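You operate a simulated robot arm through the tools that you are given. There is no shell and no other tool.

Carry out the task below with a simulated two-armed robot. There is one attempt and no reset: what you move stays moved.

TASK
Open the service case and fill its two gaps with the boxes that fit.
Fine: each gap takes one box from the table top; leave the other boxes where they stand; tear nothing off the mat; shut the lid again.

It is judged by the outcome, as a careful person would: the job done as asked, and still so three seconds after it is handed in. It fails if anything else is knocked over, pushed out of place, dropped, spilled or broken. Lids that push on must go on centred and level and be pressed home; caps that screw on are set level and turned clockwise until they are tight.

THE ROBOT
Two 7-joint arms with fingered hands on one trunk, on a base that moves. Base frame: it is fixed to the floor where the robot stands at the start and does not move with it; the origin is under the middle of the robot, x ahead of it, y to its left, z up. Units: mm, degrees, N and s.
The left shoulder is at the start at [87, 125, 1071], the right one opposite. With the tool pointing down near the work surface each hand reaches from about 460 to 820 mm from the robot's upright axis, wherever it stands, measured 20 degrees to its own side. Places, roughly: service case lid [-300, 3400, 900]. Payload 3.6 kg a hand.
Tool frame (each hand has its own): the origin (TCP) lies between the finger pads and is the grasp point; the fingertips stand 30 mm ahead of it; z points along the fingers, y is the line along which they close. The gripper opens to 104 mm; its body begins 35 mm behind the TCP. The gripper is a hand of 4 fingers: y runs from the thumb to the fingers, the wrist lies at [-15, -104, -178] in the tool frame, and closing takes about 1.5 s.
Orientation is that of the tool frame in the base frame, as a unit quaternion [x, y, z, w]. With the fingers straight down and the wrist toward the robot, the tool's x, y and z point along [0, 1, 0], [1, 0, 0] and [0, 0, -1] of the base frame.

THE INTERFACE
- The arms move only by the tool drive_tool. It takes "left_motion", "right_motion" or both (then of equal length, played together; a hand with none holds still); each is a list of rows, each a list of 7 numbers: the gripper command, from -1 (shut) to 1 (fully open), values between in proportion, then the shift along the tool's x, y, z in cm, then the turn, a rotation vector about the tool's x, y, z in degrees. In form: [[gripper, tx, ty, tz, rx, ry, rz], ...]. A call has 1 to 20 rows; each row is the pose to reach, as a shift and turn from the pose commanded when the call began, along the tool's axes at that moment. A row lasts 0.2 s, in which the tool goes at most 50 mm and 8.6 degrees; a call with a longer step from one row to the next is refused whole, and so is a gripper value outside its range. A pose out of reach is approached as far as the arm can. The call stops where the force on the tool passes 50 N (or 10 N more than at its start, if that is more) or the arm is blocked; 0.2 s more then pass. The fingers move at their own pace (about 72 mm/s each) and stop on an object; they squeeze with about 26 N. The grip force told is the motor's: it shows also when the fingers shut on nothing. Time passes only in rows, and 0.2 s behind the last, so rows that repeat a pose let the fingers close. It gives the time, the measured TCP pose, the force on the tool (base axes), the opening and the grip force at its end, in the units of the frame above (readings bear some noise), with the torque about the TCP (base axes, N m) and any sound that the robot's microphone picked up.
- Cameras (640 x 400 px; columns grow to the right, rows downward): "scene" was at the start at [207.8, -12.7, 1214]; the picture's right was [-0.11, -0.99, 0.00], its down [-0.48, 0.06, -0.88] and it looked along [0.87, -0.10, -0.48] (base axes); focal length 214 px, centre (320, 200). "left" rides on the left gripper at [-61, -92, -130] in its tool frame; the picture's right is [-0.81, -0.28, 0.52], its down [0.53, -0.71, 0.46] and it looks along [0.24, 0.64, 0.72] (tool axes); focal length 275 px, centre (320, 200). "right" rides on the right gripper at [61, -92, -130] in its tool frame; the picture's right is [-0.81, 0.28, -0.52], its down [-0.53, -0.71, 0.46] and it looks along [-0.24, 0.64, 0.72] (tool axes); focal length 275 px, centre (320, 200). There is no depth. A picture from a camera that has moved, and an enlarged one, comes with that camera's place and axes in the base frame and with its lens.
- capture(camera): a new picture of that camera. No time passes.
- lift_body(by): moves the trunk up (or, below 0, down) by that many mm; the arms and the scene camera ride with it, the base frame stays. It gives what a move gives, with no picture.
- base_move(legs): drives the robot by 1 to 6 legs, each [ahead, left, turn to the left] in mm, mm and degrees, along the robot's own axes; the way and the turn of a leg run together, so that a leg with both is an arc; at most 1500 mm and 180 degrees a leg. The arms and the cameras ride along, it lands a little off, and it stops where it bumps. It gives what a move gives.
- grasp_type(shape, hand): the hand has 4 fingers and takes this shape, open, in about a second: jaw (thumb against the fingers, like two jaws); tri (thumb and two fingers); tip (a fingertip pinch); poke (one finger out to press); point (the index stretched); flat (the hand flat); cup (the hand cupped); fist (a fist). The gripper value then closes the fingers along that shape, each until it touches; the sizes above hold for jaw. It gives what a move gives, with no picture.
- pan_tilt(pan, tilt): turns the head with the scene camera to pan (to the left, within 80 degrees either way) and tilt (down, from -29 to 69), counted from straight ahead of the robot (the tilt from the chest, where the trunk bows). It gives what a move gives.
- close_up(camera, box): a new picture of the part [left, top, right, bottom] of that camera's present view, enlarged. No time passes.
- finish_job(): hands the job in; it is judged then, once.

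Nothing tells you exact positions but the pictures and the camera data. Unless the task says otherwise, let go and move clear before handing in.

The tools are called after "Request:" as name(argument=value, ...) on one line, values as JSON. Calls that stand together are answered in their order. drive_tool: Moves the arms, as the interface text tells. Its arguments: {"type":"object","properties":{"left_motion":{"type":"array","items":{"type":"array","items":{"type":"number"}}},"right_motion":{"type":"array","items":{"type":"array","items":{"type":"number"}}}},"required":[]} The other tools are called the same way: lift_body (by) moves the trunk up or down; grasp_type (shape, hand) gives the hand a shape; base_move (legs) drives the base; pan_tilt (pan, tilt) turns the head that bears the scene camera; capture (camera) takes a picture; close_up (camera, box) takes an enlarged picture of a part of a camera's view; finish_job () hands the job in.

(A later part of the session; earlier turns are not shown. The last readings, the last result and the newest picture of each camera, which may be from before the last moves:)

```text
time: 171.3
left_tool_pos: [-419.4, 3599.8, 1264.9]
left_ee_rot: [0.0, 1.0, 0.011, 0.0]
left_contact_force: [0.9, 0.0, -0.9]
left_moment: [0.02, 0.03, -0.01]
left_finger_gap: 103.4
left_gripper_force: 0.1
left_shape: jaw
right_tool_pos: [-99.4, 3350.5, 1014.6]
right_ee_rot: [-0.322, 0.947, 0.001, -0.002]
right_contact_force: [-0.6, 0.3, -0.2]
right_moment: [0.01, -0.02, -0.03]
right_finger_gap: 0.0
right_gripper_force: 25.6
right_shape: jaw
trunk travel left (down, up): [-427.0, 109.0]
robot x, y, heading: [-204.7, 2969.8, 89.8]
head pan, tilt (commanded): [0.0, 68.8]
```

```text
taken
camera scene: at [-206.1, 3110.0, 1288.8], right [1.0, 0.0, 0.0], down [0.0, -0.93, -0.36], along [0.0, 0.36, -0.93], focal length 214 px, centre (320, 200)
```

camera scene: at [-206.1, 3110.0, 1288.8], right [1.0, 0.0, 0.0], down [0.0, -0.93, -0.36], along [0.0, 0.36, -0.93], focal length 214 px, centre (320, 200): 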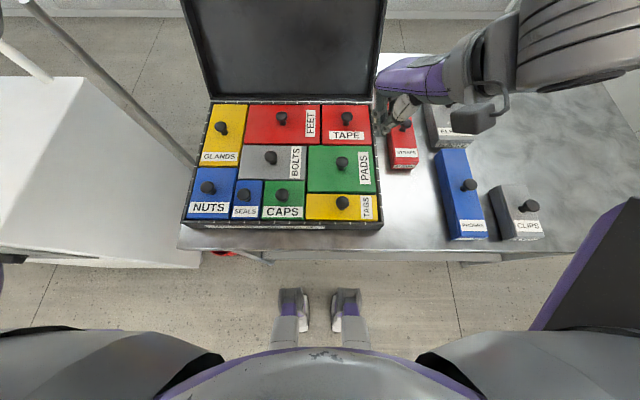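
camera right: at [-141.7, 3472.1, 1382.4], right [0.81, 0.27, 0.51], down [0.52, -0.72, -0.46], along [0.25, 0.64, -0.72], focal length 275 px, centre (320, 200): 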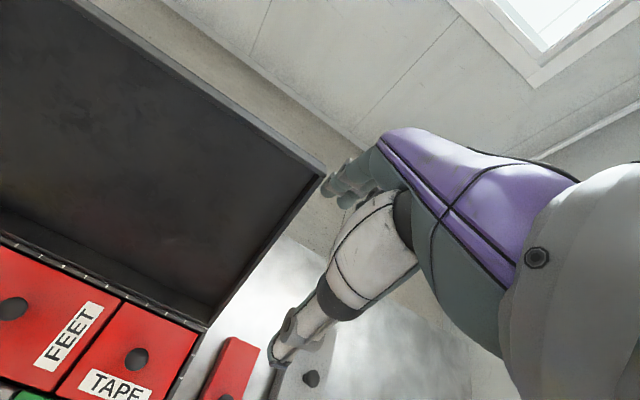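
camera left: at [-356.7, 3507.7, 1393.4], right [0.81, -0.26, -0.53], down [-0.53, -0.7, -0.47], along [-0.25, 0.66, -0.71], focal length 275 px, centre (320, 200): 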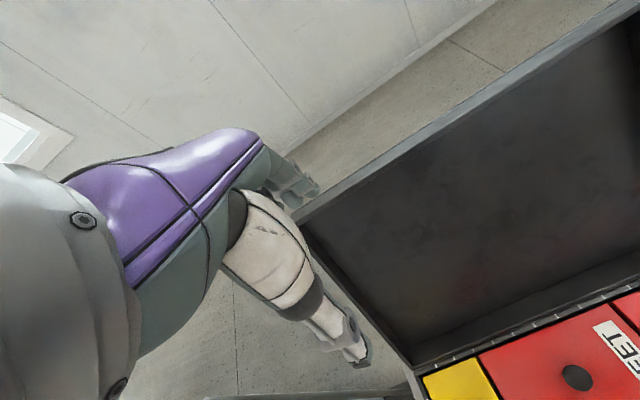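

There is still room ahead. I drive 35 mm closer and bring the left hand over the lid's top edge.

Request:
base_move(legs=[[35, 0, 0]])

Request:
drive_tool(left_motion=[[1, 0, 2.5, 1.7, 0, 0, 0], [1, 0, 5, 3.4, 0, 0, 0], [1, 0, 7.5, 5.1, 0, 0, 0], [1, 0, 10, 6.5, 0, 0, 0]])

Request:
pan_tilt(pan=10, tilt=25)

Request:
capture(camera="scene")

Request:
capture(camera="left")

```text
time: 172.1
left_tool_pos: [-419.8, 3635.1, 1266.0]
left_ee_rot: [0.0, 1.0, 0.012, 0.0]
left_contact_force: [-0.3, 0.6, -0.4]
left_moment: [-0.03, 0.02, 0.0]
left_finger_gap: 103.6
left_gripper_force: 0.0
left_shape: jaw
right_tool_pos: [-98.9, 3385.4, 1013.8]
right_ee_rot: [-0.322, 0.947, 0.001, -0.002]
right_contact_force: [0.0, 0.0, -0.3]
right_moment: [0.0, -0.03, 0.0]
right_finger_gap: 0.0
right_gripper_force: 25.9
right_shape: jaw
trunk travel left (down, up): [-427.0, 109.0]
robot x, y, heading: [-205.0, 3003.5, 89.9]
head pan, tilt (commanded): [0.0, 68.8]
```

```text
time: 173.1
left_tool_pos: [-418.9, 3736.1, 1202.0]
left_ee_rot: [0.001, 1.0, 0.012, 0.0]
left_contact_force: [0.0, 0.4, 0.1]
left_moment: [0.0, 0.01, 0.01]
left_finger_gap: 103.6
left_gripper_force: 0.0
left_shape: jaw
right_tool_pos: [-98.9, 3385.4, 1014.5]
right_ee_rot: [-0.323, 0.947, 0.0, -0.002]
right_contact_force: [0.5, 0.6, -0.5]
right_moment: [0.01, 0.05, -0.04]
right_finger_gap: 0.3
right_gripper_force: 26.6
right_shape: jaw
trunk travel left (down, up): [-427.0, 109.0]
robot x, y, heading: [-202.1, 3003.0, 90.1]
head pan, tilt (commanded): [0.0, 68.8]
```

```text
time: 174.2
left_tool_pos: [-419.7, 3736.3, 1202.9]
left_ee_rot: [0.0, 1.0, 0.012, 0.0]
left_contact_force: [-0.3, -0.2, 0.0]
left_moment: [-0.02, 0.01, -0.03]
left_finger_gap: 103.5
left_gripper_force: 0.1
left_shape: jaw
right_tool_pos: [-99.6, 3385.3, 1014.9]
right_ee_rot: [-0.323, 0.946, 0.0, -0.003]
right_contact_force: [-0.5, -0.6, 0.3]
right_moment: [-0.02, -0.02, 0.01]
right_finger_gap: 0.0
right_gripper_force: 26.2
right_shape: jaw
trunk travel left (down, up): [-427.0, 109.0]
robot x, y, heading: [-204.3, 3005.5, 90.3]
head pan, tilt (commanded): [10.0, 25.0]
```

```text
taken
camera scene: at [-222.1, 3179.3, 1348.2], right [0.98, 0.17, 0.0], down [0.07, -0.42, -0.91], along [-0.16, 0.89, -0.42], focal length 214 px, centre (320, 200)
```

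scene: 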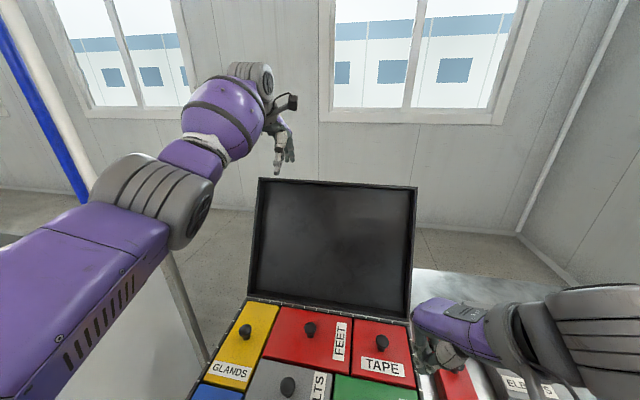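

```text
taken
camera left: at [-358.9, 3642.3, 1330.6], right [0.81, -0.26, -0.52], down [-0.53, -0.7, -0.47], along [-0.24, 0.66, -0.71], focal length 275 px, centre (320, 200)
```

left: 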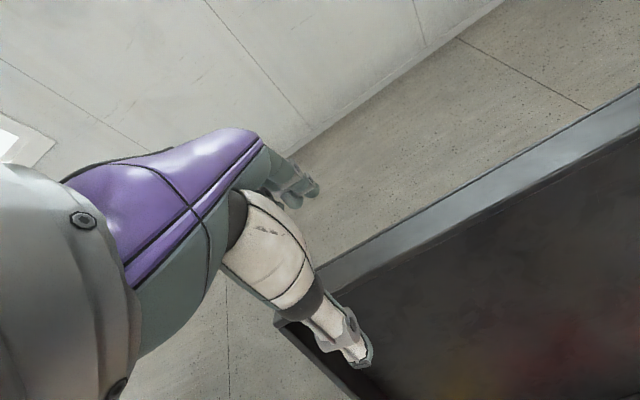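

The hand straddles the lid's top edge (thumb in front, fingers behind). I lower it.

Request:
drive_tool(left_motion=[[1, 0, 0, 2, 0, 0, 0], [1, 0, 0, 4, 0, 0, 0], [1, 0, 0, 6, 0, 0, 0], [1, 0, 0, 7.2, 0, 0, 0]])

Request:
capture(camera="left")

Request:
close_up(camera="scene", box=[200, 80, 420, 220])

```text
time: 175.2
left_tool_pos: [-420.9, 3737.1, 1130.3]
left_ee_rot: [0.0, 1.0, 0.012, 0.0]
left_contact_force: [0.3, -0.1, 0.7]
left_moment: [-0.02, 0.02, -0.02]
left_finger_gap: 103.6
left_gripper_force: 0.0
left_shape: jaw
right_tool_pos: [-100.5, 3385.4, 1014.3]
right_ee_rot: [-0.323, 0.946, 0.001, -0.001]
right_contact_force: [0.3, 0.3, 0.4]
right_moment: [0.0, -0.03, -0.01]
right_finger_gap: 0.0
right_gripper_force: 26.3
right_shape: jaw
trunk travel left (down, up): [-427.0, 109.0]
robot x, y, heading: [-205.8, 3002.0, 90.1]
head pan, tilt (commanded): [10.0, 25.0]
```

```text
taken
camera left: at [-358.9, 3644.5, 1258.2], right [0.81, -0.26, -0.52], down [-0.53, -0.7, -0.47], along [-0.24, 0.66, -0.71], focal length 275 px, centre (320, 200)
```

left: 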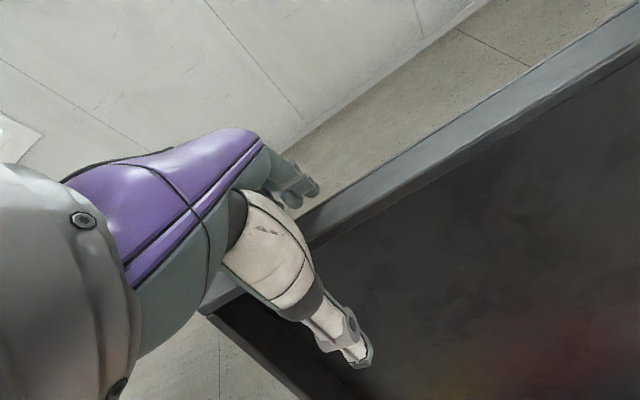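

```text
2.86 times, centred on (310, 150) of scene
camera zoom: at [-222.1, 3179.3, 1348.2], right [0.98, 0.17, 0.0], down [0.07, -0.42, -0.91], along [-0.16, 0.89, -0.42], focal length 613 px, centre (349, 343)
```

zoom: 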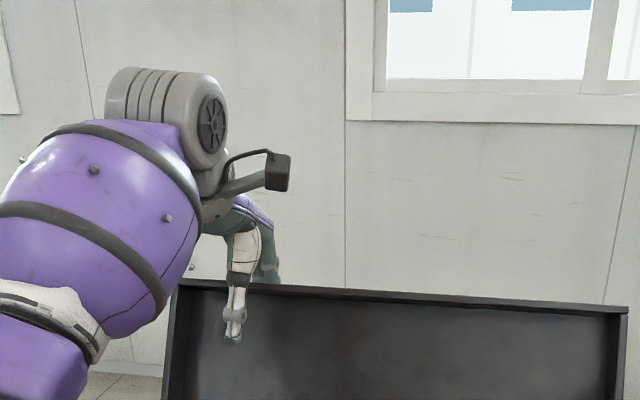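

Now I pull the lid forward along its arc with the fingers behind the edge.

Request:
drive_tool(left_motion=[[0.64, 0, -1.2, -0.3, 0, 0, 0], [0.64, 0, -2.5, -0.5, 0, 0, 0], [0.64, 0, -3.7, -1.0, 0, 0, 0], [0.64, 0, -4.9, -1.6, 0, 0, 0], [0.64, 0, -6.0, -2.2, 0, 0, 0], [0.64, 0, -7.2, -2.8, 0, 0, 0]])

Request:
capture(camera="left")

Request:
close_up(camera="scene", box=[200, 80, 420, 220])

```text
time: 176.7
left_tool_pos: [-420.2, 3664.2, 1156.2]
left_ee_rot: [0.0, 1.0, 0.01, 0.0]
left_contact_force: [0.4, 2.4, 1.9]
left_moment: [0.1, -0.06, 0.04]
left_finger_gap: 85.4
left_gripper_force: 0.1
left_shape: jaw
right_tool_pos: [-98.2, 3384.7, 1016.1]
right_ee_rot: [-0.323, 0.946, 0.001, -0.002]
right_contact_force: [0.1, 0.1, -0.3]
right_moment: [-0.02, 0.02, -0.02]
right_finger_gap: 0.1
right_gripper_force: 25.7
right_shape: jaw
trunk travel left (down, up): [-427.0, 109.0]
robot x, y, heading: [-205.5, 3005.5, 89.9]
head pan, tilt (commanded): [10.0, 25.0]
```

```text
taken
camera left: at [-358.3, 3571.7, 1284.9], right [0.81, -0.26, -0.52], down [-0.53, -0.7, -0.47], along [-0.24, 0.66, -0.71], focal length 275 px, centre (320, 200)
```

left: 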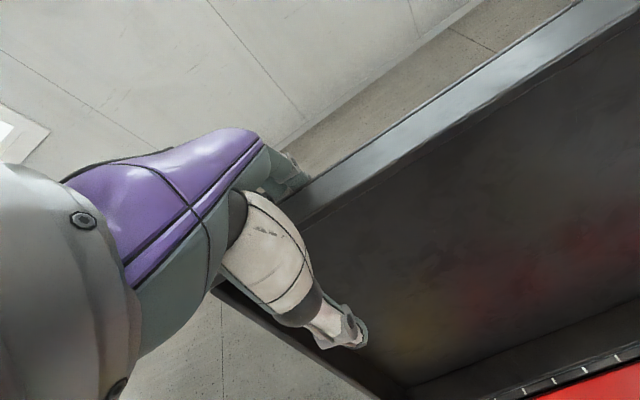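

```text
2.86 times, centred on (310, 150) of scene
camera zoom: at [-222.0, 3179.2, 1348.2], right [0.98, 0.17, 0.0], down [0.07, -0.42, -0.91], along [-0.16, 0.89, -0.42], focal length 613 px, centre (349, 343)
```

zoom: 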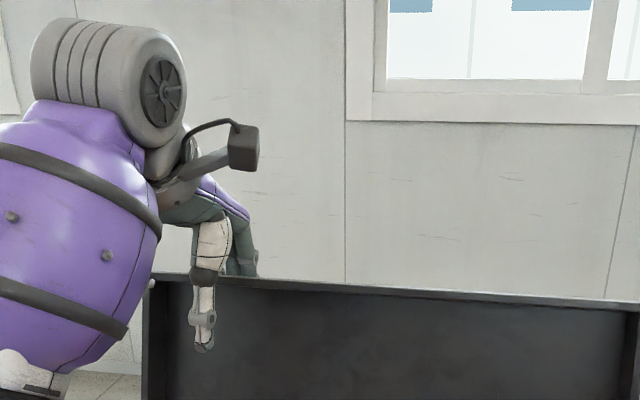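

Request:
drive_tool(left_motion=[[0.64, 0, -1.3, -0.6, 0, 0, 0], [0.64, 0, -2.65, -1.2, 0, 0, 0], [0.64, 0, -4.0, -1.7, 0, 0, 0], [0.6, 0, -5.3, -2.2, 0, 0, 0], [0.5, 0, -6.5, -2.6, 0, 0, 0], [0.35, 0, -7.5, -2.9, 0, 0, 0], [0.35, 0, -9.2, -3.2, 0, 0, 0]])

Request:
capture(camera="left")

Request:
capture(camera="scene")

```text
time: 178.2
left_tool_pos: [-419.9, 3572.0, 1187.2]
left_ee_rot: [-0.001, 1.0, 0.011, 0.0]
left_contact_force: [-0.2, 0.8, -0.5]
left_moment: [0.0, 0.01, -0.02]
left_finger_gap: 70.8
left_gripper_force: 0.2
left_shape: jaw
right_tool_pos: [-100.9, 3384.7, 1016.2]
right_ee_rot: [-0.322, 0.947, 0.0, -0.002]
right_contact_force: [0.1, -0.3, 0.0]
right_moment: [-0.06, 0.0, -0.02]
right_finger_gap: 0.0
right_gripper_force: 25.8
right_shape: jaw
trunk travel left (down, up): [-427.0, 109.0]
robot x, y, heading: [-202.6, 3006.0, 90.1]
head pan, tilt (commanded): [10.0, 25.0]
```

```text
taken
camera left: at [-359.0, 3478.5, 1315.1], right [0.81, -0.26, -0.52], down [-0.53, -0.7, -0.47], along [-0.24, 0.66, -0.71], focal length 275 px, centre (320, 200)
```

left: 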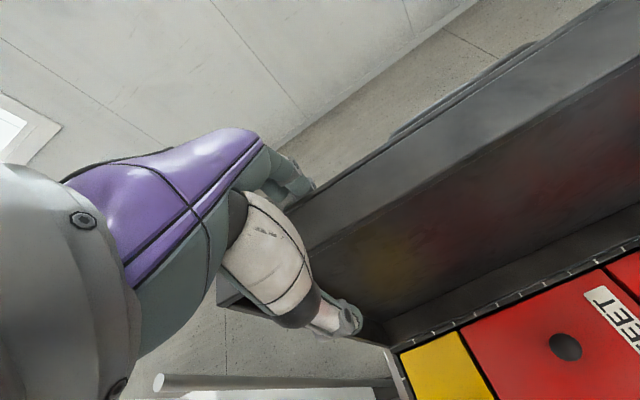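

```text
taken
camera scene: at [-222.4, 3178.8, 1348.3], right [0.98, 0.17, 0.0], down [0.07, -0.42, -0.91], along [-0.16, 0.89, -0.42], focal length 214 px, centre (320, 200)
```

scene: 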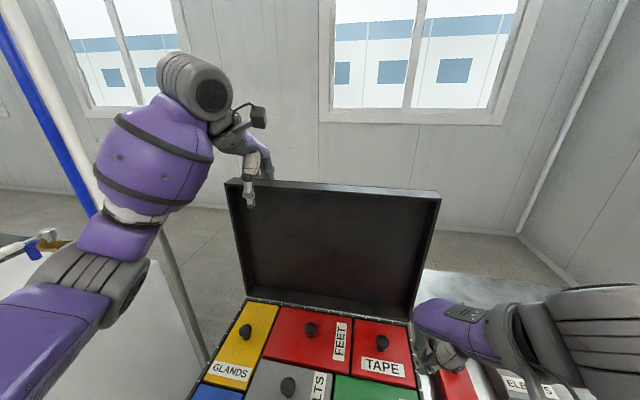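

The lid stands upright in my loose grip. I narrow the fingers around the edge, then let the base back off in small steps while the hand pitches with the lid.

Request:
drive_tool(left_motion=[[0.2, 0, 0, 0.3, 0, 0, 0], [0.05, 0, 0, 0.6, 0, 0, 0], [0.0, 0, 0, 0.9, 0, 0, 0], [0.0, 0, 0, 1.2, 0, 0, 0]])

Request:
base_move(legs=[[-25, 0, 0]])

Request:
capture(camera="left")

Request:
capture(camera="scene")

```text
time: 179.2
left_tool_pos: [-420.2, 3572.7, 1175.6]
left_ee_rot: [0.0, 1.0, 0.012, 0.0]
left_contact_force: [-1.6, 0.3, -0.5]
left_moment: [0.01, 0.0, 0.0]
left_finger_gap: 52.7
left_gripper_force: 0.1
left_shape: jaw
right_tool_pos: [-99.3, 3385.4, 1014.8]
right_ee_rot: [-0.322, 0.947, 0.0, -0.002]
right_contact_force: [-0.5, -0.6, 0.0]
right_moment: [-0.02, 0.01, -0.03]
right_finger_gap: 0.0
right_gripper_force: 26.3
right_shape: jaw
trunk travel left (down, up): [-427.0, 109.0]
robot x, y, heading: [-206.4, 3003.1, 90.1]
head pan, tilt (commanded): [10.0, 25.0]
```

```text
time: 180.1
left_tool_pos: [-418.9, 3548.0, 1174.3]
left_ee_rot: [0.0, 1.0, 0.011, -0.001]
left_contact_force: [0.5, 0.0, 0.7]
left_moment: [-0.01, -0.04, 0.0]
left_finger_gap: 52.4
left_gripper_force: 0.1
left_shape: jaw
right_tool_pos: [-99.8, 3361.1, 1014.8]
right_ee_rot: [-0.322, 0.947, -0.001, -0.002]
right_contact_force: [-0.3, -0.2, 0.4]
right_moment: [-0.01, 0.01, -0.02]
right_finger_gap: 0.0
right_gripper_force: 26.0
right_shape: jaw
trunk travel left (down, up): [-427.0, 109.0]
robot x, y, heading: [-203.0, 2982.7, 90.0]
head pan, tilt (commanded): [10.0, 25.0]
```

```text
taken
camera left: at [-358.1, 3455.2, 1302.8], right [0.81, -0.26, -0.52], down [-0.53, -0.7, -0.47], along [-0.24, 0.66, -0.71], focal length 275 px, centre (320, 200)
```

left: 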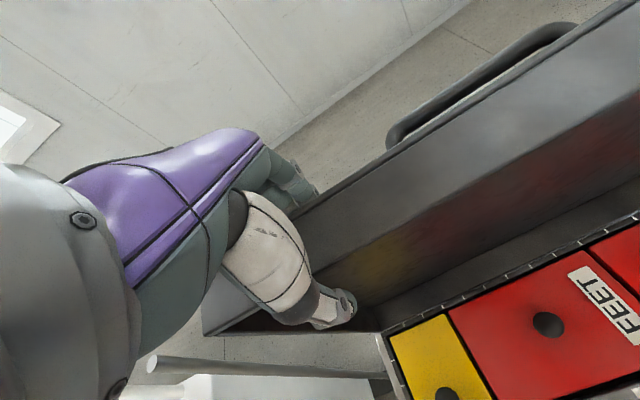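

```text
taken
camera scene: at [-222.0, 3155.0, 1348.1], right [0.98, 0.17, 0.0], down [0.07, -0.42, -0.91], along [-0.16, 0.89, -0.42], focal length 214 px, centre (320, 200)
```

scene: 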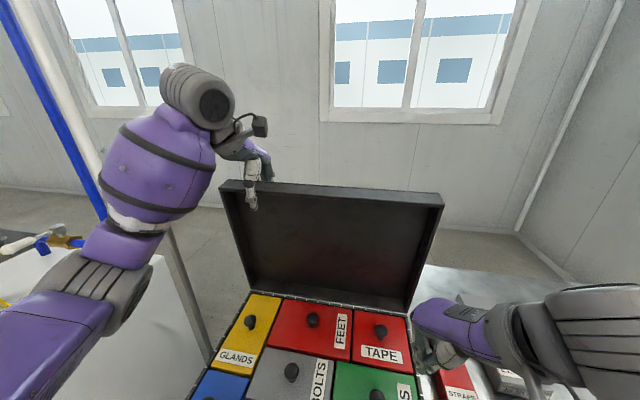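

Request:
drive_tool(left_motion=[[0.0, 0, 0, 0.1, -2.5, 0, 0], [0.0, 0, 0, 0.2, -5, 0, 0]])

Request:
base_move(legs=[[-28, 0, 0]])

Request:
drive_tool(left_motion=[[0.0, 0, 0, 0.1, -2.5, 0, 0], [0.0, 0, 0, 0.2, -5, 0, 0]])

Request:
capture(camera="left")

Request:
capture(camera="scene")

```text
time: 180.7
left_tool_pos: [-418.9, 3548.0, 1173.2]
left_ee_rot: [0.0, 0.998, 0.056, 0.0]
left_contact_force: [0.0, -0.6, 0.6]
left_moment: [0.03, -0.01, 0.02]
left_finger_gap: 52.4
left_gripper_force: 0.1
left_shape: jaw
right_tool_pos: [-99.3, 3360.3, 1014.3]
right_ee_rot: [-0.322, 0.947, 0.002, -0.002]
right_contact_force: [-0.8, -0.4, 0.2]
right_moment: [0.04, 0.03, 0.01]
right_finger_gap: 0.0
right_gripper_force: 26.0
right_shape: jaw
trunk travel left (down, up): [-427.0, 109.0]
robot x, y, heading: [-206.7, 2982.2, 89.9]
head pan, tilt (commanded): [10.0, 25.0]
```

```text
time: 181.5
left_tool_pos: [-419.0, 3521.1, 1171.9]
left_ee_rot: [0.0, 0.999, 0.055, 0.0]
left_contact_force: [0.2, -0.1, -0.3]
left_moment: [0.01, 0.0, -0.01]
left_finger_gap: 52.5
left_gripper_force: 0.0
left_shape: jaw
right_tool_pos: [-99.2, 3332.8, 1014.3]
right_ee_rot: [-0.321, 0.947, 0.0, -0.002]
right_contact_force: [0.4, -0.2, -0.1]
right_moment: [0.03, -0.02, 0.02]
right_finger_gap: 0.0
right_gripper_force: 26.1
right_shape: jaw
trunk travel left (down, up): [-427.0, 109.0]
robot x, y, heading: [-206.1, 2950.7, 89.8]
head pan, tilt (commanded): [10.0, 25.0]
```

```text
time: 182.1
left_tool_pos: [-421.6, 3521.0, 1171.1]
left_ee_rot: [0.001, 0.995, 0.099, 0.0]
left_contact_force: [0.2, -1.1, 0.3]
left_moment: [-0.03, 0.0, -0.01]
left_finger_gap: 52.4
left_gripper_force: 0.1
left_shape: jaw
right_tool_pos: [-98.6, 3334.2, 1014.6]
right_ee_rot: [-0.322, 0.947, 0.001, -0.002]
right_contact_force: [-0.7, 0.6, 0.5]
right_moment: [0.01, 0.02, 0.01]
right_finger_gap: 0.0
right_gripper_force: 25.6
right_shape: jaw
trunk travel left (down, up): [-427.0, 109.0]
robot x, y, heading: [-205.2, 2954.4, 89.9]
head pan, tilt (commanded): [10.0, 25.0]
```

```text
taken
camera left: at [-358.2, 3406.3, 1280.3], right [0.81, -0.17, -0.56], down [-0.53, -0.61, -0.59], along [-0.24, 0.77, -0.58], focal length 275 px, centre (320, 200)
```

left: 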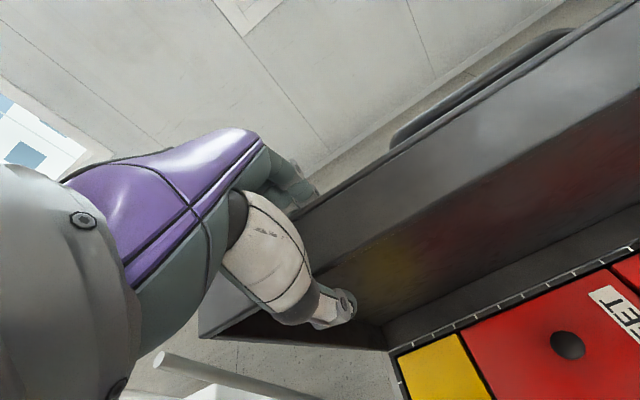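

```text
taken
camera scene: at [-222.0, 3126.6, 1348.3], right [0.98, 0.17, 0.0], down [0.07, -0.42, -0.91], along [-0.16, 0.89, -0.42], focal length 214 px, centre (320, 200)
```

scene: 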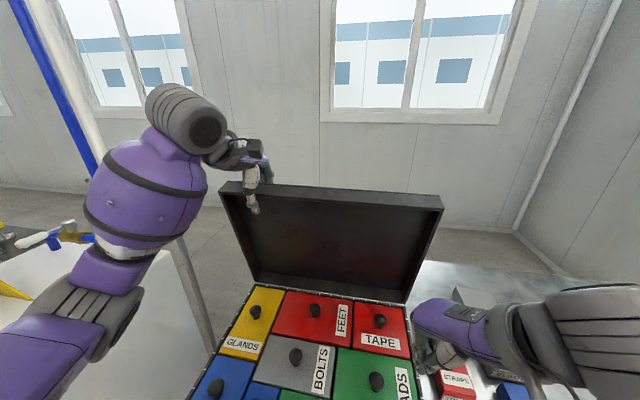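

Request:
base_move(legs=[[-28, 0, 0]])

Request:
drive_tool(left_motion=[[0.0, 0, -0.05, 0.25, -2.5, 0, 0], [0.0, 0, -0.1, 0.5, -5, 0, 0]])

Request:
base_move(legs=[[-28, 0, 0]])

Request:
drive_tool(left_motion=[[0.0, 0, -0.1, 0.35, -2.5, 0, 0], [0.0, 0, -0.2, 0.67, -5, 0, 0]])

Request:
capture(camera="left")

Request:
capture(camera="scene")

```text
time: 182.9
left_tool_pos: [-419.9, 3494.0, 1171.0]
left_ee_rot: [0.0, 0.995, 0.098, 0.0]
left_contact_force: [0.7, -0.4, 0.3]
left_moment: [0.02, -0.02, 0.01]
left_finger_gap: 52.4
left_gripper_force: 0.0
left_shape: jaw
right_tool_pos: [-99.9, 3306.2, 1014.5]
right_ee_rot: [-0.322, 0.947, 0.0, -0.002]
right_contact_force: [0.5, 0.0, -0.5]
right_moment: [-0.01, -0.02, -0.01]
right_finger_gap: 0.0
right_gripper_force: 26.0
right_shape: jaw
trunk travel left (down, up): [-427.0, 109.0]
robot x, y, heading: [-206.1, 2925.8, 89.7]
head pan, tilt (commanded): [10.0, 25.0]
```

```text
time: 183.5
left_tool_pos: [-419.4, 3493.4, 1165.2]
left_ee_rot: [0.0, 0.99, 0.142, 0.0]
left_contact_force: [0.3, 0.3, 0.4]
left_moment: [-0.02, 0.0, -0.01]
left_finger_gap: 52.3
left_gripper_force: 0.1
left_shape: jaw
right_tool_pos: [-98.2, 3305.5, 1015.7]
right_ee_rot: [-0.322, 0.947, 0.001, -0.003]
right_contact_force: [-1.0, -0.1, 0.0]
right_moment: [0.01, -0.01, 0.0]
right_finger_gap: 0.0
right_gripper_force: 25.9
right_shape: jaw
trunk travel left (down, up): [-427.0, 109.0]
robot x, y, heading: [-205.5, 2926.3, 89.9]
head pan, tilt (commanded): [10.0, 25.0]
```

```text
time: 184.3
left_tool_pos: [-419.3, 3466.1, 1165.0]
left_ee_rot: [-0.001, 0.99, 0.142, 0.0]
left_contact_force: [-0.6, 0.5, -0.1]
left_moment: [0.01, 0.03, 0.02]
left_finger_gap: 52.6
left_gripper_force: 0.0
left_shape: jaw
right_tool_pos: [-98.1, 3279.0, 1014.1]
right_ee_rot: [-0.323, 0.946, 0.0, -0.002]
right_contact_force: [0.9, -0.3, 0.3]
right_moment: [-0.03, 0.01, -0.01]
right_finger_gap: 0.0
right_gripper_force: 25.9
right_shape: jaw
trunk travel left (down, up): [-427.0, 109.0]
robot x, y, heading: [-202.2, 2904.4, 89.9]
head pan, tilt (commanded): [10.0, 25.0]
```

```text
time: 184.9
left_tool_pos: [-420.3, 3467.1, 1158.5]
left_ee_rot: [0.0, 0.983, 0.186, -0.001]
left_contact_force: [-0.9, 0.0, -0.3]
left_moment: [-0.01, -0.02, 0.01]
left_finger_gap: 52.7
left_gripper_force: 0.0
left_shape: jaw
right_tool_pos: [-97.7, 3279.4, 1016.3]
right_ee_rot: [-0.323, 0.947, 0.0, -0.002]
right_contact_force: [-0.1, -0.4, 0.0]
right_moment: [0.01, 0.03, -0.01]
right_finger_gap: 0.0
right_gripper_force: 25.6
right_shape: jaw
trunk travel left (down, up): [-427.0, 109.0]
robot x, y, heading: [-207.8, 2896.3, 90.2]
head pan, tilt (commanded): [10.0, 25.0]
```

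```text
taken
camera left: at [-357.9, 3334.5, 1246.6], right [0.81, -0.07, -0.58], down [-0.53, -0.5, -0.68], along [-0.24, 0.86, -0.44], focal length 275 px, centre (320, 200)
```

left: 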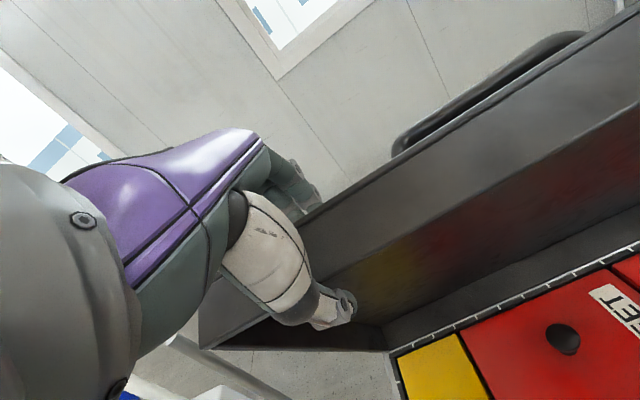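

```text
taken
camera scene: at [-222.0, 3072.2, 1348.3], right [0.98, 0.17, 0.0], down [0.07, -0.42, -0.91], along [-0.16, 0.89, -0.42], focal length 214 px, centre (320, 200)
```

scene: 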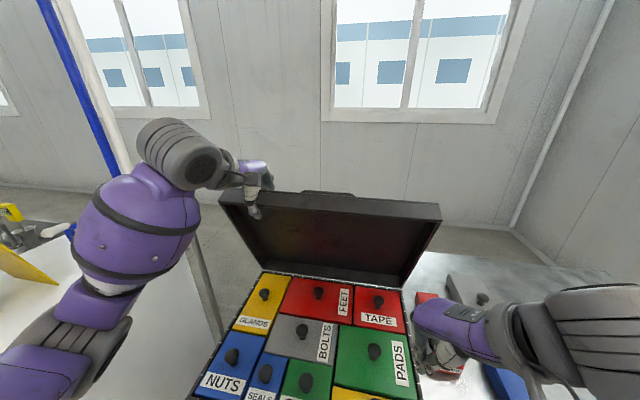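

It follows smoothly, now at about 70 degrees. I continue the same way to about 50.

Request:
base_move(legs=[[-26, 0, 0]])

Request:
drive_tool(left_motion=[[0.0, 0, -0.15, 0.4, -2.5, 0, 0], [0.0, 0, -0.31, 0.79, -5, 0, 0]])

Request:
base_move(legs=[[-26, 0, 0]])

Request:
drive_tool(left_motion=[[0.0, 0, -0.25, 0.5, -2.5, 0, 0], [0.0, 0, -0.51, 1.03, -5, 0, 0]])

Request:
capture(camera="left")

Request:
capture(camera="scene")

```text
time: 185.8
left_tool_pos: [-418.0, 3441.1, 1159.1]
left_ee_rot: [0.0, 0.983, 0.184, 0.0]
left_contact_force: [0.9, -0.1, -0.4]
left_moment: [0.04, 0.0, 0.0]
left_finger_gap: 52.8
left_gripper_force: 0.2
left_shape: jaw
right_tool_pos: [-99.4, 3253.1, 1014.9]
right_ee_rot: [-0.321, 0.947, 0.0, -0.002]
right_contact_force: [-0.4, -0.3, 0.5]
right_moment: [-0.01, -0.02, 0.01]
right_finger_gap: 0.0
right_gripper_force: 26.0
right_shape: jaw
trunk travel left (down, up): [-427.0, 109.0]
robot x, y, heading: [-203.0, 2876.2, 89.9]
head pan, tilt (commanded): [10.0, 25.0]
```

```text
time: 186.3
left_tool_pos: [-419.4, 3440.4, 1149.9]
left_ee_rot: [0.0, 0.974, 0.228, 0.0]
left_contact_force: [0.3, -0.5, -0.1]
left_moment: [0.03, -0.01, 0.0]
left_finger_gap: 52.9
left_gripper_force: 0.0
left_shape: jaw
right_tool_pos: [-98.5, 3252.9, 1014.8]
right_ee_rot: [-0.321, 0.947, 0.0, -0.002]
right_contact_force: [0.1, -0.6, -0.3]
right_moment: [0.02, -0.01, 0.0]
right_finger_gap: 0.0
right_gripper_force: 26.0
right_shape: jaw
trunk travel left (down, up): [-427.0, 109.0]
robot x, y, heading: [-204.9, 2867.6, 89.8]
head pan, tilt (commanded): [10.0, 25.0]
```

```text
time: 187.2
left_tool_pos: [-418.4, 3415.1, 1149.4]
left_ee_rot: [0.0, 0.974, 0.227, 0.0]
left_contact_force: [-0.1, 0.5, 0.1]
left_moment: [0.03, 0.01, 0.01]
left_finger_gap: 53.4
left_gripper_force: 0.0
left_shape: jaw
right_tool_pos: [-99.0, 3227.8, 1015.0]
right_ee_rot: [-0.322, 0.947, 0.001, -0.002]
right_contact_force: [0.4, 0.2, 0.3]
right_moment: [0.01, 0.05, 0.01]
right_finger_gap: 0.0
right_gripper_force: 25.9
right_shape: jaw
trunk travel left (down, up): [-427.0, 109.0]
robot x, y, heading: [-204.3, 2850.0, 90.1]
head pan, tilt (commanded): [10.0, 25.0]
```

```text
time: 187.8
left_tool_pos: [-419.2, 3414.6, 1138.2]
left_ee_rot: [-0.001, 0.963, 0.271, 0.0]
left_contact_force: [-0.6, -0.4, -0.5]
left_moment: [-0.01, -0.03, 0.01]
left_finger_gap: 52.9
left_gripper_force: 0.0
left_shape: jaw
right_tool_pos: [-99.9, 3228.3, 1015.2]
right_ee_rot: [-0.321, 0.947, 0.001, -0.002]
right_contact_force: [0.6, 0.3, 0.4]
right_moment: [0.0, 0.02, -0.01]
right_finger_gap: 0.3
right_gripper_force: 25.4
right_shape: jaw
trunk travel left (down, up): [-427.0, 109.0]
robot x, y, heading: [-208.5, 2845.7, 90.1]
head pan, tilt (commanded): [10.0, 25.0]
```

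```text
taken
camera left: at [-357.4, 3269.7, 1202.0], right [0.81, 0.03, -0.59], down [-0.53, -0.37, -0.76], along [-0.24, 0.93, -0.28], focal length 275 px, centre (320, 200)
```

left: 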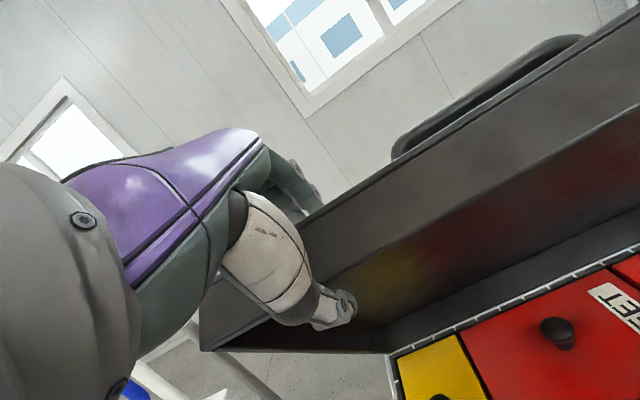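

```text
taken
camera scene: at [-221.9, 3021.0, 1348.3], right [0.98, 0.17, 0.0], down [0.07, -0.42, -0.91], along [-0.16, 0.89, -0.42], focal length 214 px, centre (320, 200)
```

scene: 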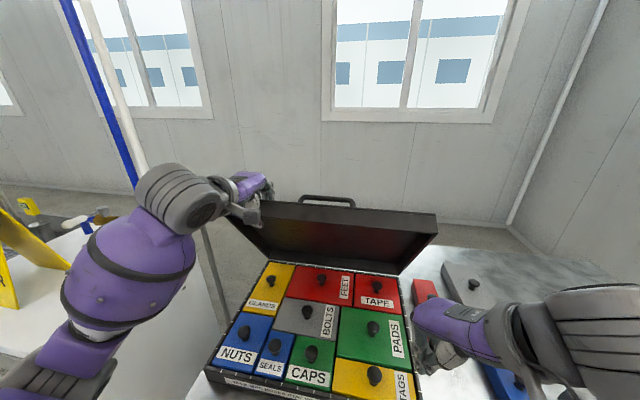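

Request:
base_move(legs=[[-24, 0, 0]])

Request:
drive_tool(left_motion=[[0.0, 0, -0.35, 0.58, -2.5, 0, 0], [0.0, 0, -0.7, 1.15, -5, 0, 0]])

Request:
base_move(legs=[[-23, 0, 0]])

Request:
drive_tool(left_motion=[[0.0, 0, -0.46, 0.63, -2.5, 0, 0], [0.0, 0, -0.93, 1.26, -5, 0, 0]])

Request:
capture(camera="left")

Request:
capture(camera="scene")

```text
time: 188.6
left_tool_pos: [-418.4, 3391.8, 1137.6]
left_ee_rot: [0.0, 0.963, 0.269, 0.0]
left_contact_force: [0.6, -1.5, -1.0]
left_moment: [0.02, -0.01, -0.05]
left_finger_gap: 53.1
left_gripper_force: 0.1
left_shape: jaw
right_tool_pos: [-99.3, 3204.2, 1015.1]
right_ee_rot: [-0.322, 0.947, -0.001, -0.001]
right_contact_force: [0.8, -0.2, -0.2]
right_moment: [-0.04, -0.01, -0.02]
right_finger_gap: 0.0
right_gripper_force: 25.8
right_shape: jaw
trunk travel left (down, up): [-427.0, 109.0]
robot x, y, heading: [-207.8, 2822.9, 89.7]
head pan, tilt (commanded): [10.0, 25.0]
```

```text
time: 189.2
left_tool_pos: [-418.9, 3391.7, 1125.9]
left_ee_rot: [0.0, 0.95, 0.311, 0.0]
left_contact_force: [0.9, -1.0, -0.2]
left_moment: [0.0, 0.01, -0.01]
left_finger_gap: 53.0
left_gripper_force: 0.0
left_shape: jaw
right_tool_pos: [-99.4, 3203.6, 1015.0]
right_ee_rot: [-0.321, 0.947, 0.0, -0.002]
right_contact_force: [-0.2, 0.0, -0.3]
right_moment: [0.0, 0.02, 0.01]
right_finger_gap: 0.2
right_gripper_force: 25.8
right_shape: jaw
trunk travel left (down, up): [-427.0, 109.0]
robot x, y, heading: [-205.1, 2826.5, 89.7]
head pan, tilt (commanded): [10.0, 25.0]
```

```text
time: 190.0
left_tool_pos: [-418.1, 3367.7, 1126.0]
left_ee_rot: [-0.001, 0.95, 0.312, 0.0]
left_contact_force: [-0.5, 0.3, -1.8]
left_moment: [0.03, 0.01, 0.05]
left_finger_gap: 53.3
left_gripper_force: 0.2
left_shape: jaw
right_tool_pos: [-99.5, 3182.3, 1014.2]
right_ee_rot: [-0.322, 0.947, 0.001, -0.002]
right_contact_force: [0.6, -0.6, -0.1]
right_moment: [-0.03, 0.0, 0.0]
right_finger_gap: 0.0
right_gripper_force: 25.8
right_shape: jaw
trunk travel left (down, up): [-427.0, 109.0]
robot x, y, heading: [-204.7, 2799.7, 90.2]
head pan, tilt (commanded): [10.0, 25.0]
```

```text
time: 190.6
left_tool_pos: [-419.8, 3368.0, 1109.5]
left_ee_rot: [0.0, 0.936, 0.352, 0.001]
left_contact_force: [-0.6, -0.6, 0.0]
left_moment: [0.0, 0.01, 0.0]
left_finger_gap: 53.3
left_gripper_force: 0.1
left_shape: jaw
right_tool_pos: [-99.6, 3181.1, 1014.4]
right_ee_rot: [-0.322, 0.947, 0.001, -0.001]
right_contact_force: [-0.1, -0.2, -0.4]
right_moment: [0.0, 0.03, -0.02]
right_finger_gap: 0.1
right_gripper_force: 25.5
right_shape: jaw
trunk travel left (down, up): [-427.0, 109.0]
robot x, y, heading: [-207.6, 2798.7, 89.9]
head pan, tilt (commanded): [10.0, 25.0]
```

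```text
taken
camera left: at [-357.9, 3214.7, 1146.5], right [0.81, 0.14, -0.57], down [-0.53, -0.23, -0.81], along [-0.24, 0.96, -0.12], focal length 275 px, centre (320, 200)
```

left: 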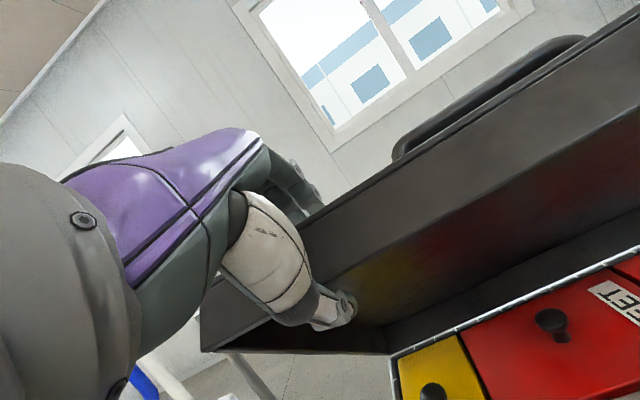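

```text
taken
camera scene: at [-222.0, 2974.9, 1348.3], right [0.98, 0.17, 0.0], down [0.07, -0.42, -0.91], along [-0.16, 0.89, -0.42], focal length 214 px, centre (320, 200)
```

scene: 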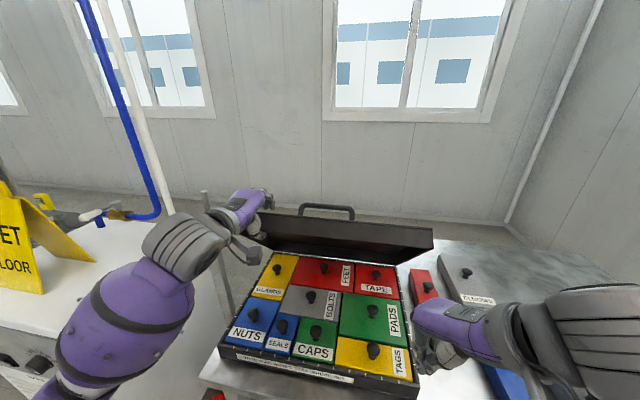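

The lid is at about 50 degrees, resting in the left hand. Now the right hand takes over the edge near x ≈ -115 in the same manner so that the left can go to the handle: first I raise, square and pitch it.

Request:
drive_tool(right_motion=[[-0.5, 0, 0, -3.5, 0, 0, 7.6], [0, 0, 0, -7, 0, 0, 15.2], [0.5, 0, 0, -10.5, 0, 0, 22.8], [1, 0, 0, -14, 0, 0, 30.4], [1, 0, 0, -17.5, 0, 0, 37.6]])

Request:
drive_tool(right_motion=[[1, 0, 0, 0, -8, 0, 0], [1, 0, 0, 0, -16, 0, 0], [1, 0, 0, 0, -24, 0, 0], [1, 0, 0, 0, -32, 0, 0], [1, 0, 0, 0, -40, 0, 0]])

Request:
capture(camera="scene")

Request:
capture(camera="right")

```text
time: 191.8
left_tool_pos: [-420.1, 3369.1, 1108.7]
left_ee_rot: [0.001, 0.936, 0.352, 0.001]
left_contact_force: [-0.4, -1.5, -1.3]
left_moment: [0.02, 0.01, 0.0]
left_finger_gap: 52.8
left_gripper_force: 0.1
left_shape: jaw
right_tool_pos: [-98.9, 3181.2, 1191.0]
right_ee_rot: [0.001, 1.0, 0.0, -0.002]
right_contact_force: [-0.6, 0.2, -0.5]
right_moment: [-0.03, 0.0, -0.02]
right_finger_gap: 103.6
right_gripper_force: 0.1
right_shape: jaw
right hand out of reach, approached as far as the arm can: row 1, 2
trunk travel left (down, up): [-427.0, 109.0]
robot x, y, heading: [-204.9, 2803.8, 89.9]
head pan, tilt (commanded): [10.0, 25.0]
```

```text
time: 193.0
left_tool_pos: [-419.1, 3369.9, 1107.9]
left_ee_rot: [0.0, 0.936, 0.352, 0.0]
left_contact_force: [-1.2, -0.8, -0.8]
left_moment: [0.02, -0.04, -0.06]
left_finger_gap: 53.0
left_gripper_force: 0.0
left_shape: jaw
right_tool_pos: [-137.6, 3247.7, 1234.1]
right_ee_rot: [0.003, 0.94, 0.341, -0.002]
right_contact_force: [-0.2, -0.2, -0.8]
right_moment: [0.0, 0.0, -0.01]
right_finger_gap: 103.9
right_gripper_force: 0.1
right_shape: jaw
right hand out of reach, approached as far as the arm can: row 2, 3, 4, 5
trunk travel left (down, up): [-427.0, 109.0]
robot x, y, heading: [-209.6, 2801.6, 89.8]
head pan, tilt (commanded): [10.0, 25.0]
```

```text
taken
camera scene: at [-222.0, 2976.6, 1348.0], right [0.98, 0.17, 0.0], down [0.07, -0.42, -0.91], along [-0.16, 0.89, -0.42], focal length 214 px, centre (320, 200)
```

scene: 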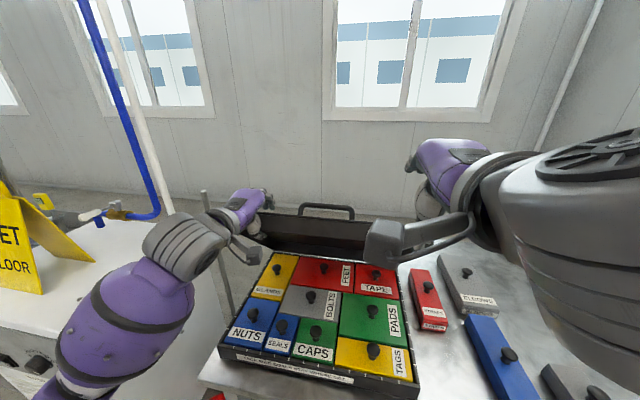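

```text
taken
camera right: at [-199.1, 3094.8, 1275.4], right [0.81, -0.12, 0.57], down [0.53, -0.26, -0.81], along [0.25, 0.96, -0.14], focal length 275 px, centre (320, 200)
```

right: 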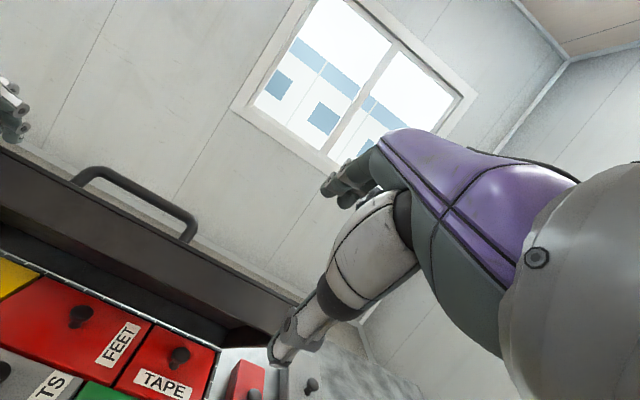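

The right hand is pitched and aligned with the lid. I advance it along its axis so that it straddles the lid edge.

Request:
drive_tool(right_motion=[[1, 0, 1.1, 3, 0, 0, 0], [1, 0, 1.1, 6, 0, 0, 0], [1, 0, 1.1, 9, 0, 0, 0]])

Request:
capture(camera="right")

Request:
capture(camera="scene")

```text
time: 193.8
left_tool_pos: [-418.4, 3369.7, 1109.1]
left_ee_rot: [0.001, 0.936, 0.352, 0.0]
left_contact_force: [-0.4, -0.6, -0.3]
left_moment: [0.0, -0.02, 0.01]
left_finger_gap: 53.0
left_gripper_force: 0.1
left_shape: jaw
right_tool_pos: [-138.0, 3314.0, 1171.5]
right_ee_rot: [0.001, 0.94, 0.342, -0.001]
right_contact_force: [0.1, -0.5, -0.2]
right_moment: [0.0, -0.03, -0.01]
right_finger_gap: 103.6
right_gripper_force: 0.1
right_shape: jaw
trunk travel left (down, up): [-427.0, 109.0]
robot x, y, heading: [-206.9, 2802.6, 89.9]
head pan, tilt (commanded): [10.0, 25.0]
```

```text
taken
camera right: at [-198.4, 3160.5, 1212.9], right [0.81, -0.12, 0.57], down [0.53, -0.25, -0.81], along [0.24, 0.96, -0.14], focal length 275 px, centre (320, 200)
```

right: 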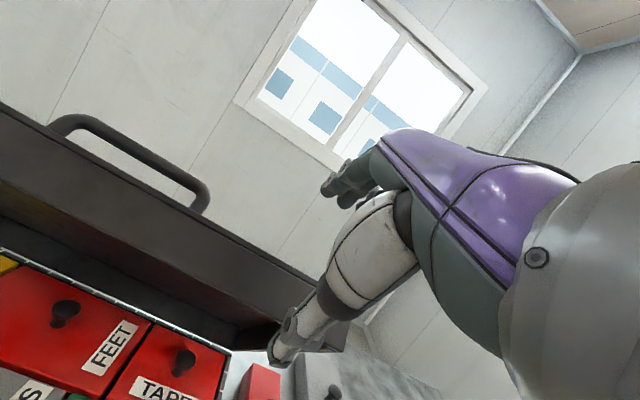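

```text
taken
camera scene: at [-221.8, 2976.2, 1348.1], right [0.98, 0.17, 0.0], down [0.07, -0.42, -0.91], along [-0.16, 0.89, -0.42], focal length 214 px, centre (320, 200)
```

scene: 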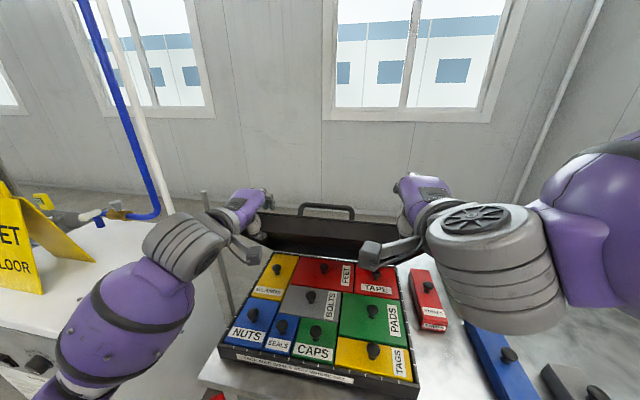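

Request:
drive_tool(right_motion=[[1, 0, 0, 2.5, 0, 0, 0], [1, 0, 0, 5, 0, 0, 0], [1, 0, 0, 6.5, 0, 0, 0]])

Request:
capture(camera="right")

Request:
close_up(camera="scene", box=[200, 160, 480, 330])

```text
time: 194.6
left_tool_pos: [-418.9, 3368.8, 1110.2]
left_ee_rot: [0.0, 0.936, 0.352, 0.0]
left_contact_force: [-0.7, -2.2, -1.0]
left_moment: [-0.01, 0.03, 0.02]
left_finger_gap: 52.8
left_gripper_force: 0.1
left_shape: jaw
right_tool_pos: [-137.5, 3355.3, 1120.8]
right_ee_rot: [0.002, 0.939, 0.343, -0.002]
right_contact_force: [1.0, 0.3, -0.3]
right_moment: [-0.01, -0.01, 0.0]
right_finger_gap: 103.4
right_gripper_force: 0.1
right_shape: jaw
trunk travel left (down, up): [-427.0, 109.0]
robot x, y, heading: [-203.5, 2800.4, 89.9]
head pan, tilt (commanded): [10.0, 25.0]
```

```text
taken
camera right: at [-198.6, 3201.9, 1162.9], right [0.81, -0.12, 0.57], down [0.53, -0.25, -0.81], along [0.24, 0.96, -0.14], focal length 275 px, centre (320, 200)
```

right: 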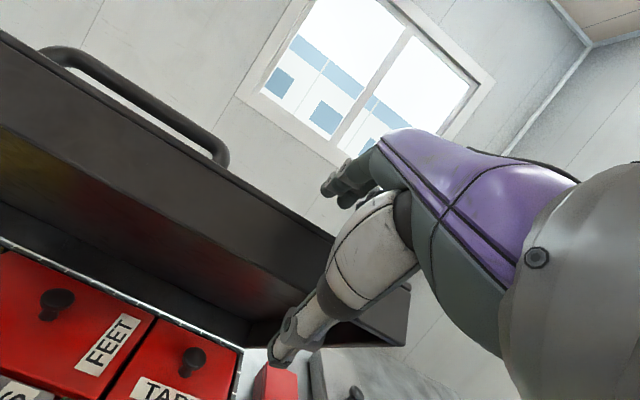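

```text
2.29 times, centred on (340, 245) of scene
camera zoom: at [-221.9, 2975.6, 1348.2], right [0.98, 0.17, 0.0], down [0.07, -0.42, -0.91], along [-0.16, 0.89, -0.42], focal length 490 px, centre (274, 97)
```

zoom: 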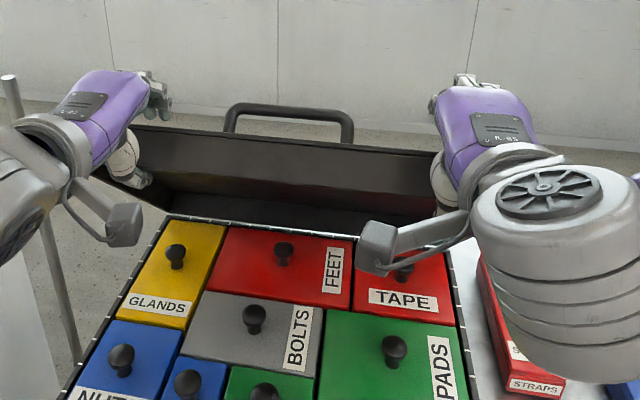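

Both hands now straddle the edge. I close the right hand to a loose hold, then withdraw the left slowly and watch that the lid stays.

Request:
drive_tool(right_motion=[[0.5, 0, 0, 0, 0, 0, 0], [0.2, 0, 0, 0, 0, 0, 0], [-0.04, 0, 0, 0.3, 0, 0, 0], [-0.08, 0, 0, 0.5, 0, 0, 0], [-0.08, 0, 0, 0.5, 0, 0, 0]])

Request:
drive_tool(left_motion=[[0.3, 0, 0, 0, 0, 0, 0], [0.7, 0, 0, 0, 0, 0, 0], [1, 0, 0, 0, 0, 0, 0], [1, 0, 0, -0.5, 0, 0, 0]])

Request:
close_up(camera="scene", box=[200, 160, 480, 330])

Request:
capture(camera="right")

```text
time: 195.8
left_tool_pos: [-418.6, 3368.5, 1108.9]
left_ee_rot: [0.0, 0.936, 0.353, 0.0]
left_contact_force: [-0.2, -0.5, -0.2]
left_moment: [0.02, 0.01, -0.01]
left_finger_gap: 52.5
left_gripper_force: 0.0
left_shape: jaw
right_tool_pos: [-138.7, 3358.8, 1117.0]
right_ee_rot: [0.0, 0.94, 0.342, -0.002]
right_contact_force: [-0.7, -0.5, -0.3]
right_moment: [0.0, 0.01, 0.03]
right_finger_gap: 49.5
right_gripper_force: 0.0
right_shape: jaw
trunk travel left (down, up): [-427.0, 109.0]
robot x, y, heading: [-206.5, 2800.2, 89.9]
head pan, tilt (commanded): [10.0, 25.0]
```

```text
time: 196.8
left_tool_pos: [-419.6, 3365.5, 1112.0]
left_ee_rot: [0.001, 0.936, 0.353, 0.0]
left_contact_force: [-0.3, -0.2, -0.6]
left_moment: [-0.02, 0.02, -0.04]
left_finger_gap: 103.5
left_gripper_force: 0.0
left_shape: jaw
right_tool_pos: [-138.7, 3358.3, 1117.5]
right_ee_rot: [0.001, 0.94, 0.342, -0.001]
right_contact_force: [0.1, -0.5, -1.3]
right_moment: [0.02, -0.03, 0.04]
right_finger_gap: 49.6
right_gripper_force: 0.1
right_shape: jaw
trunk travel left (down, up): [-427.0, 109.0]
robot x, y, heading: [-205.8, 2800.9, 89.6]
head pan, tilt (commanded): [10.0, 25.0]
```

```text
2.29 times, centred on (340, 245) of scene
camera zoom: at [-221.9, 2975.3, 1348.2], right [0.98, 0.17, 0.0], down [0.07, -0.42, -0.91], along [-0.16, 0.89, -0.42], focal length 490 px, centre (274, 97)
```

zoom: 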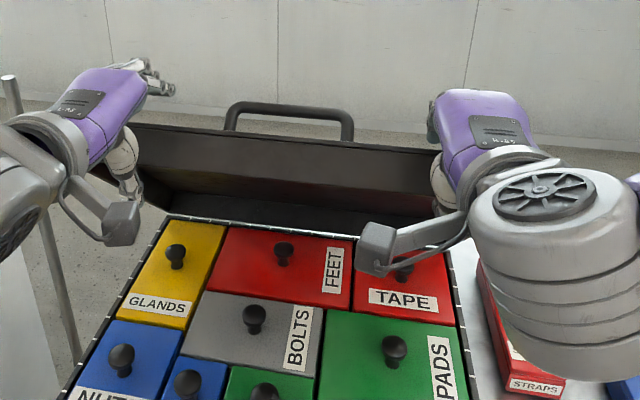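

```text
taken
camera right: at [-198.7, 3204.8, 1159.5], right [0.81, -0.12, 0.57], down [0.53, -0.25, -0.81], along [0.24, 0.96, -0.14], focal length 275 px, centre (320, 200)
```

right: 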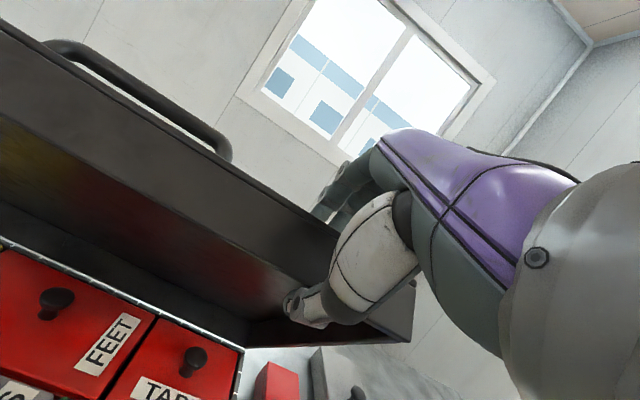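

The right hand alone holds the lid now. I withdraw the left along its axis and swing it upright (slightly yawed) to a point above the handle.

Request:
drive_tool(left_motion=[[1, 0, 0, -3, 0, 0, 0], [1, 0, 0, -6, 0, 0, 0], [1, 0, 0, -9, 0, 0, 0], [1, 0, 0, -12.5, 0, 0, 0]])

Request:
capture(camera="scene")

```text
time: 197.8
left_tool_pos: [-419.0, 3289.0, 1209.0]
left_ee_rot: [0.0, 0.936, 0.352, 0.0]
left_contact_force: [0.2, -0.3, -0.1]
left_moment: [0.01, 0.0, -0.02]
left_finger_gap: 103.4
left_gripper_force: 0.1
left_shape: jaw
left hand out of reach, approached as far as the arm can: row 4
right_tool_pos: [-137.1, 3358.5, 1116.4]
right_ee_rot: [0.001, 0.94, 0.342, -0.002]
right_contact_force: [0.0, -1.3, -0.4]
right_moment: [0.01, -0.01, 0.0]
right_finger_gap: 49.5
right_gripper_force: 0.1
right_shape: jaw
trunk travel left (down, up): [-427.0, 109.0]
robot x, y, heading: [-207.5, 2799.6, 90.1]
head pan, tilt (commanded): [10.0, 25.0]
```

```text
taken
camera scene: at [-221.8, 2975.4, 1348.2], right [0.98, 0.17, 0.0], down [0.07, -0.42, -0.91], along [-0.16, 0.89, -0.42], focal length 214 px, centre (320, 200)
```

scene: 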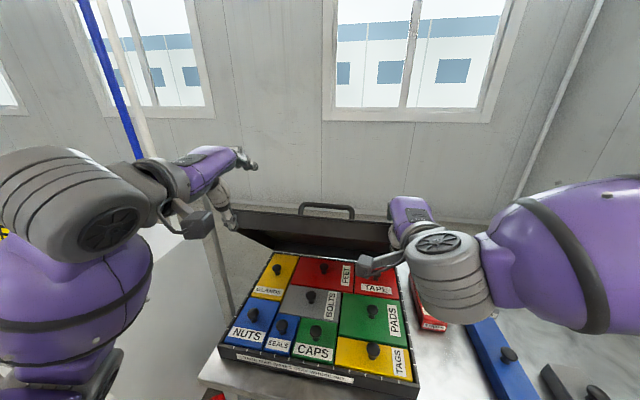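

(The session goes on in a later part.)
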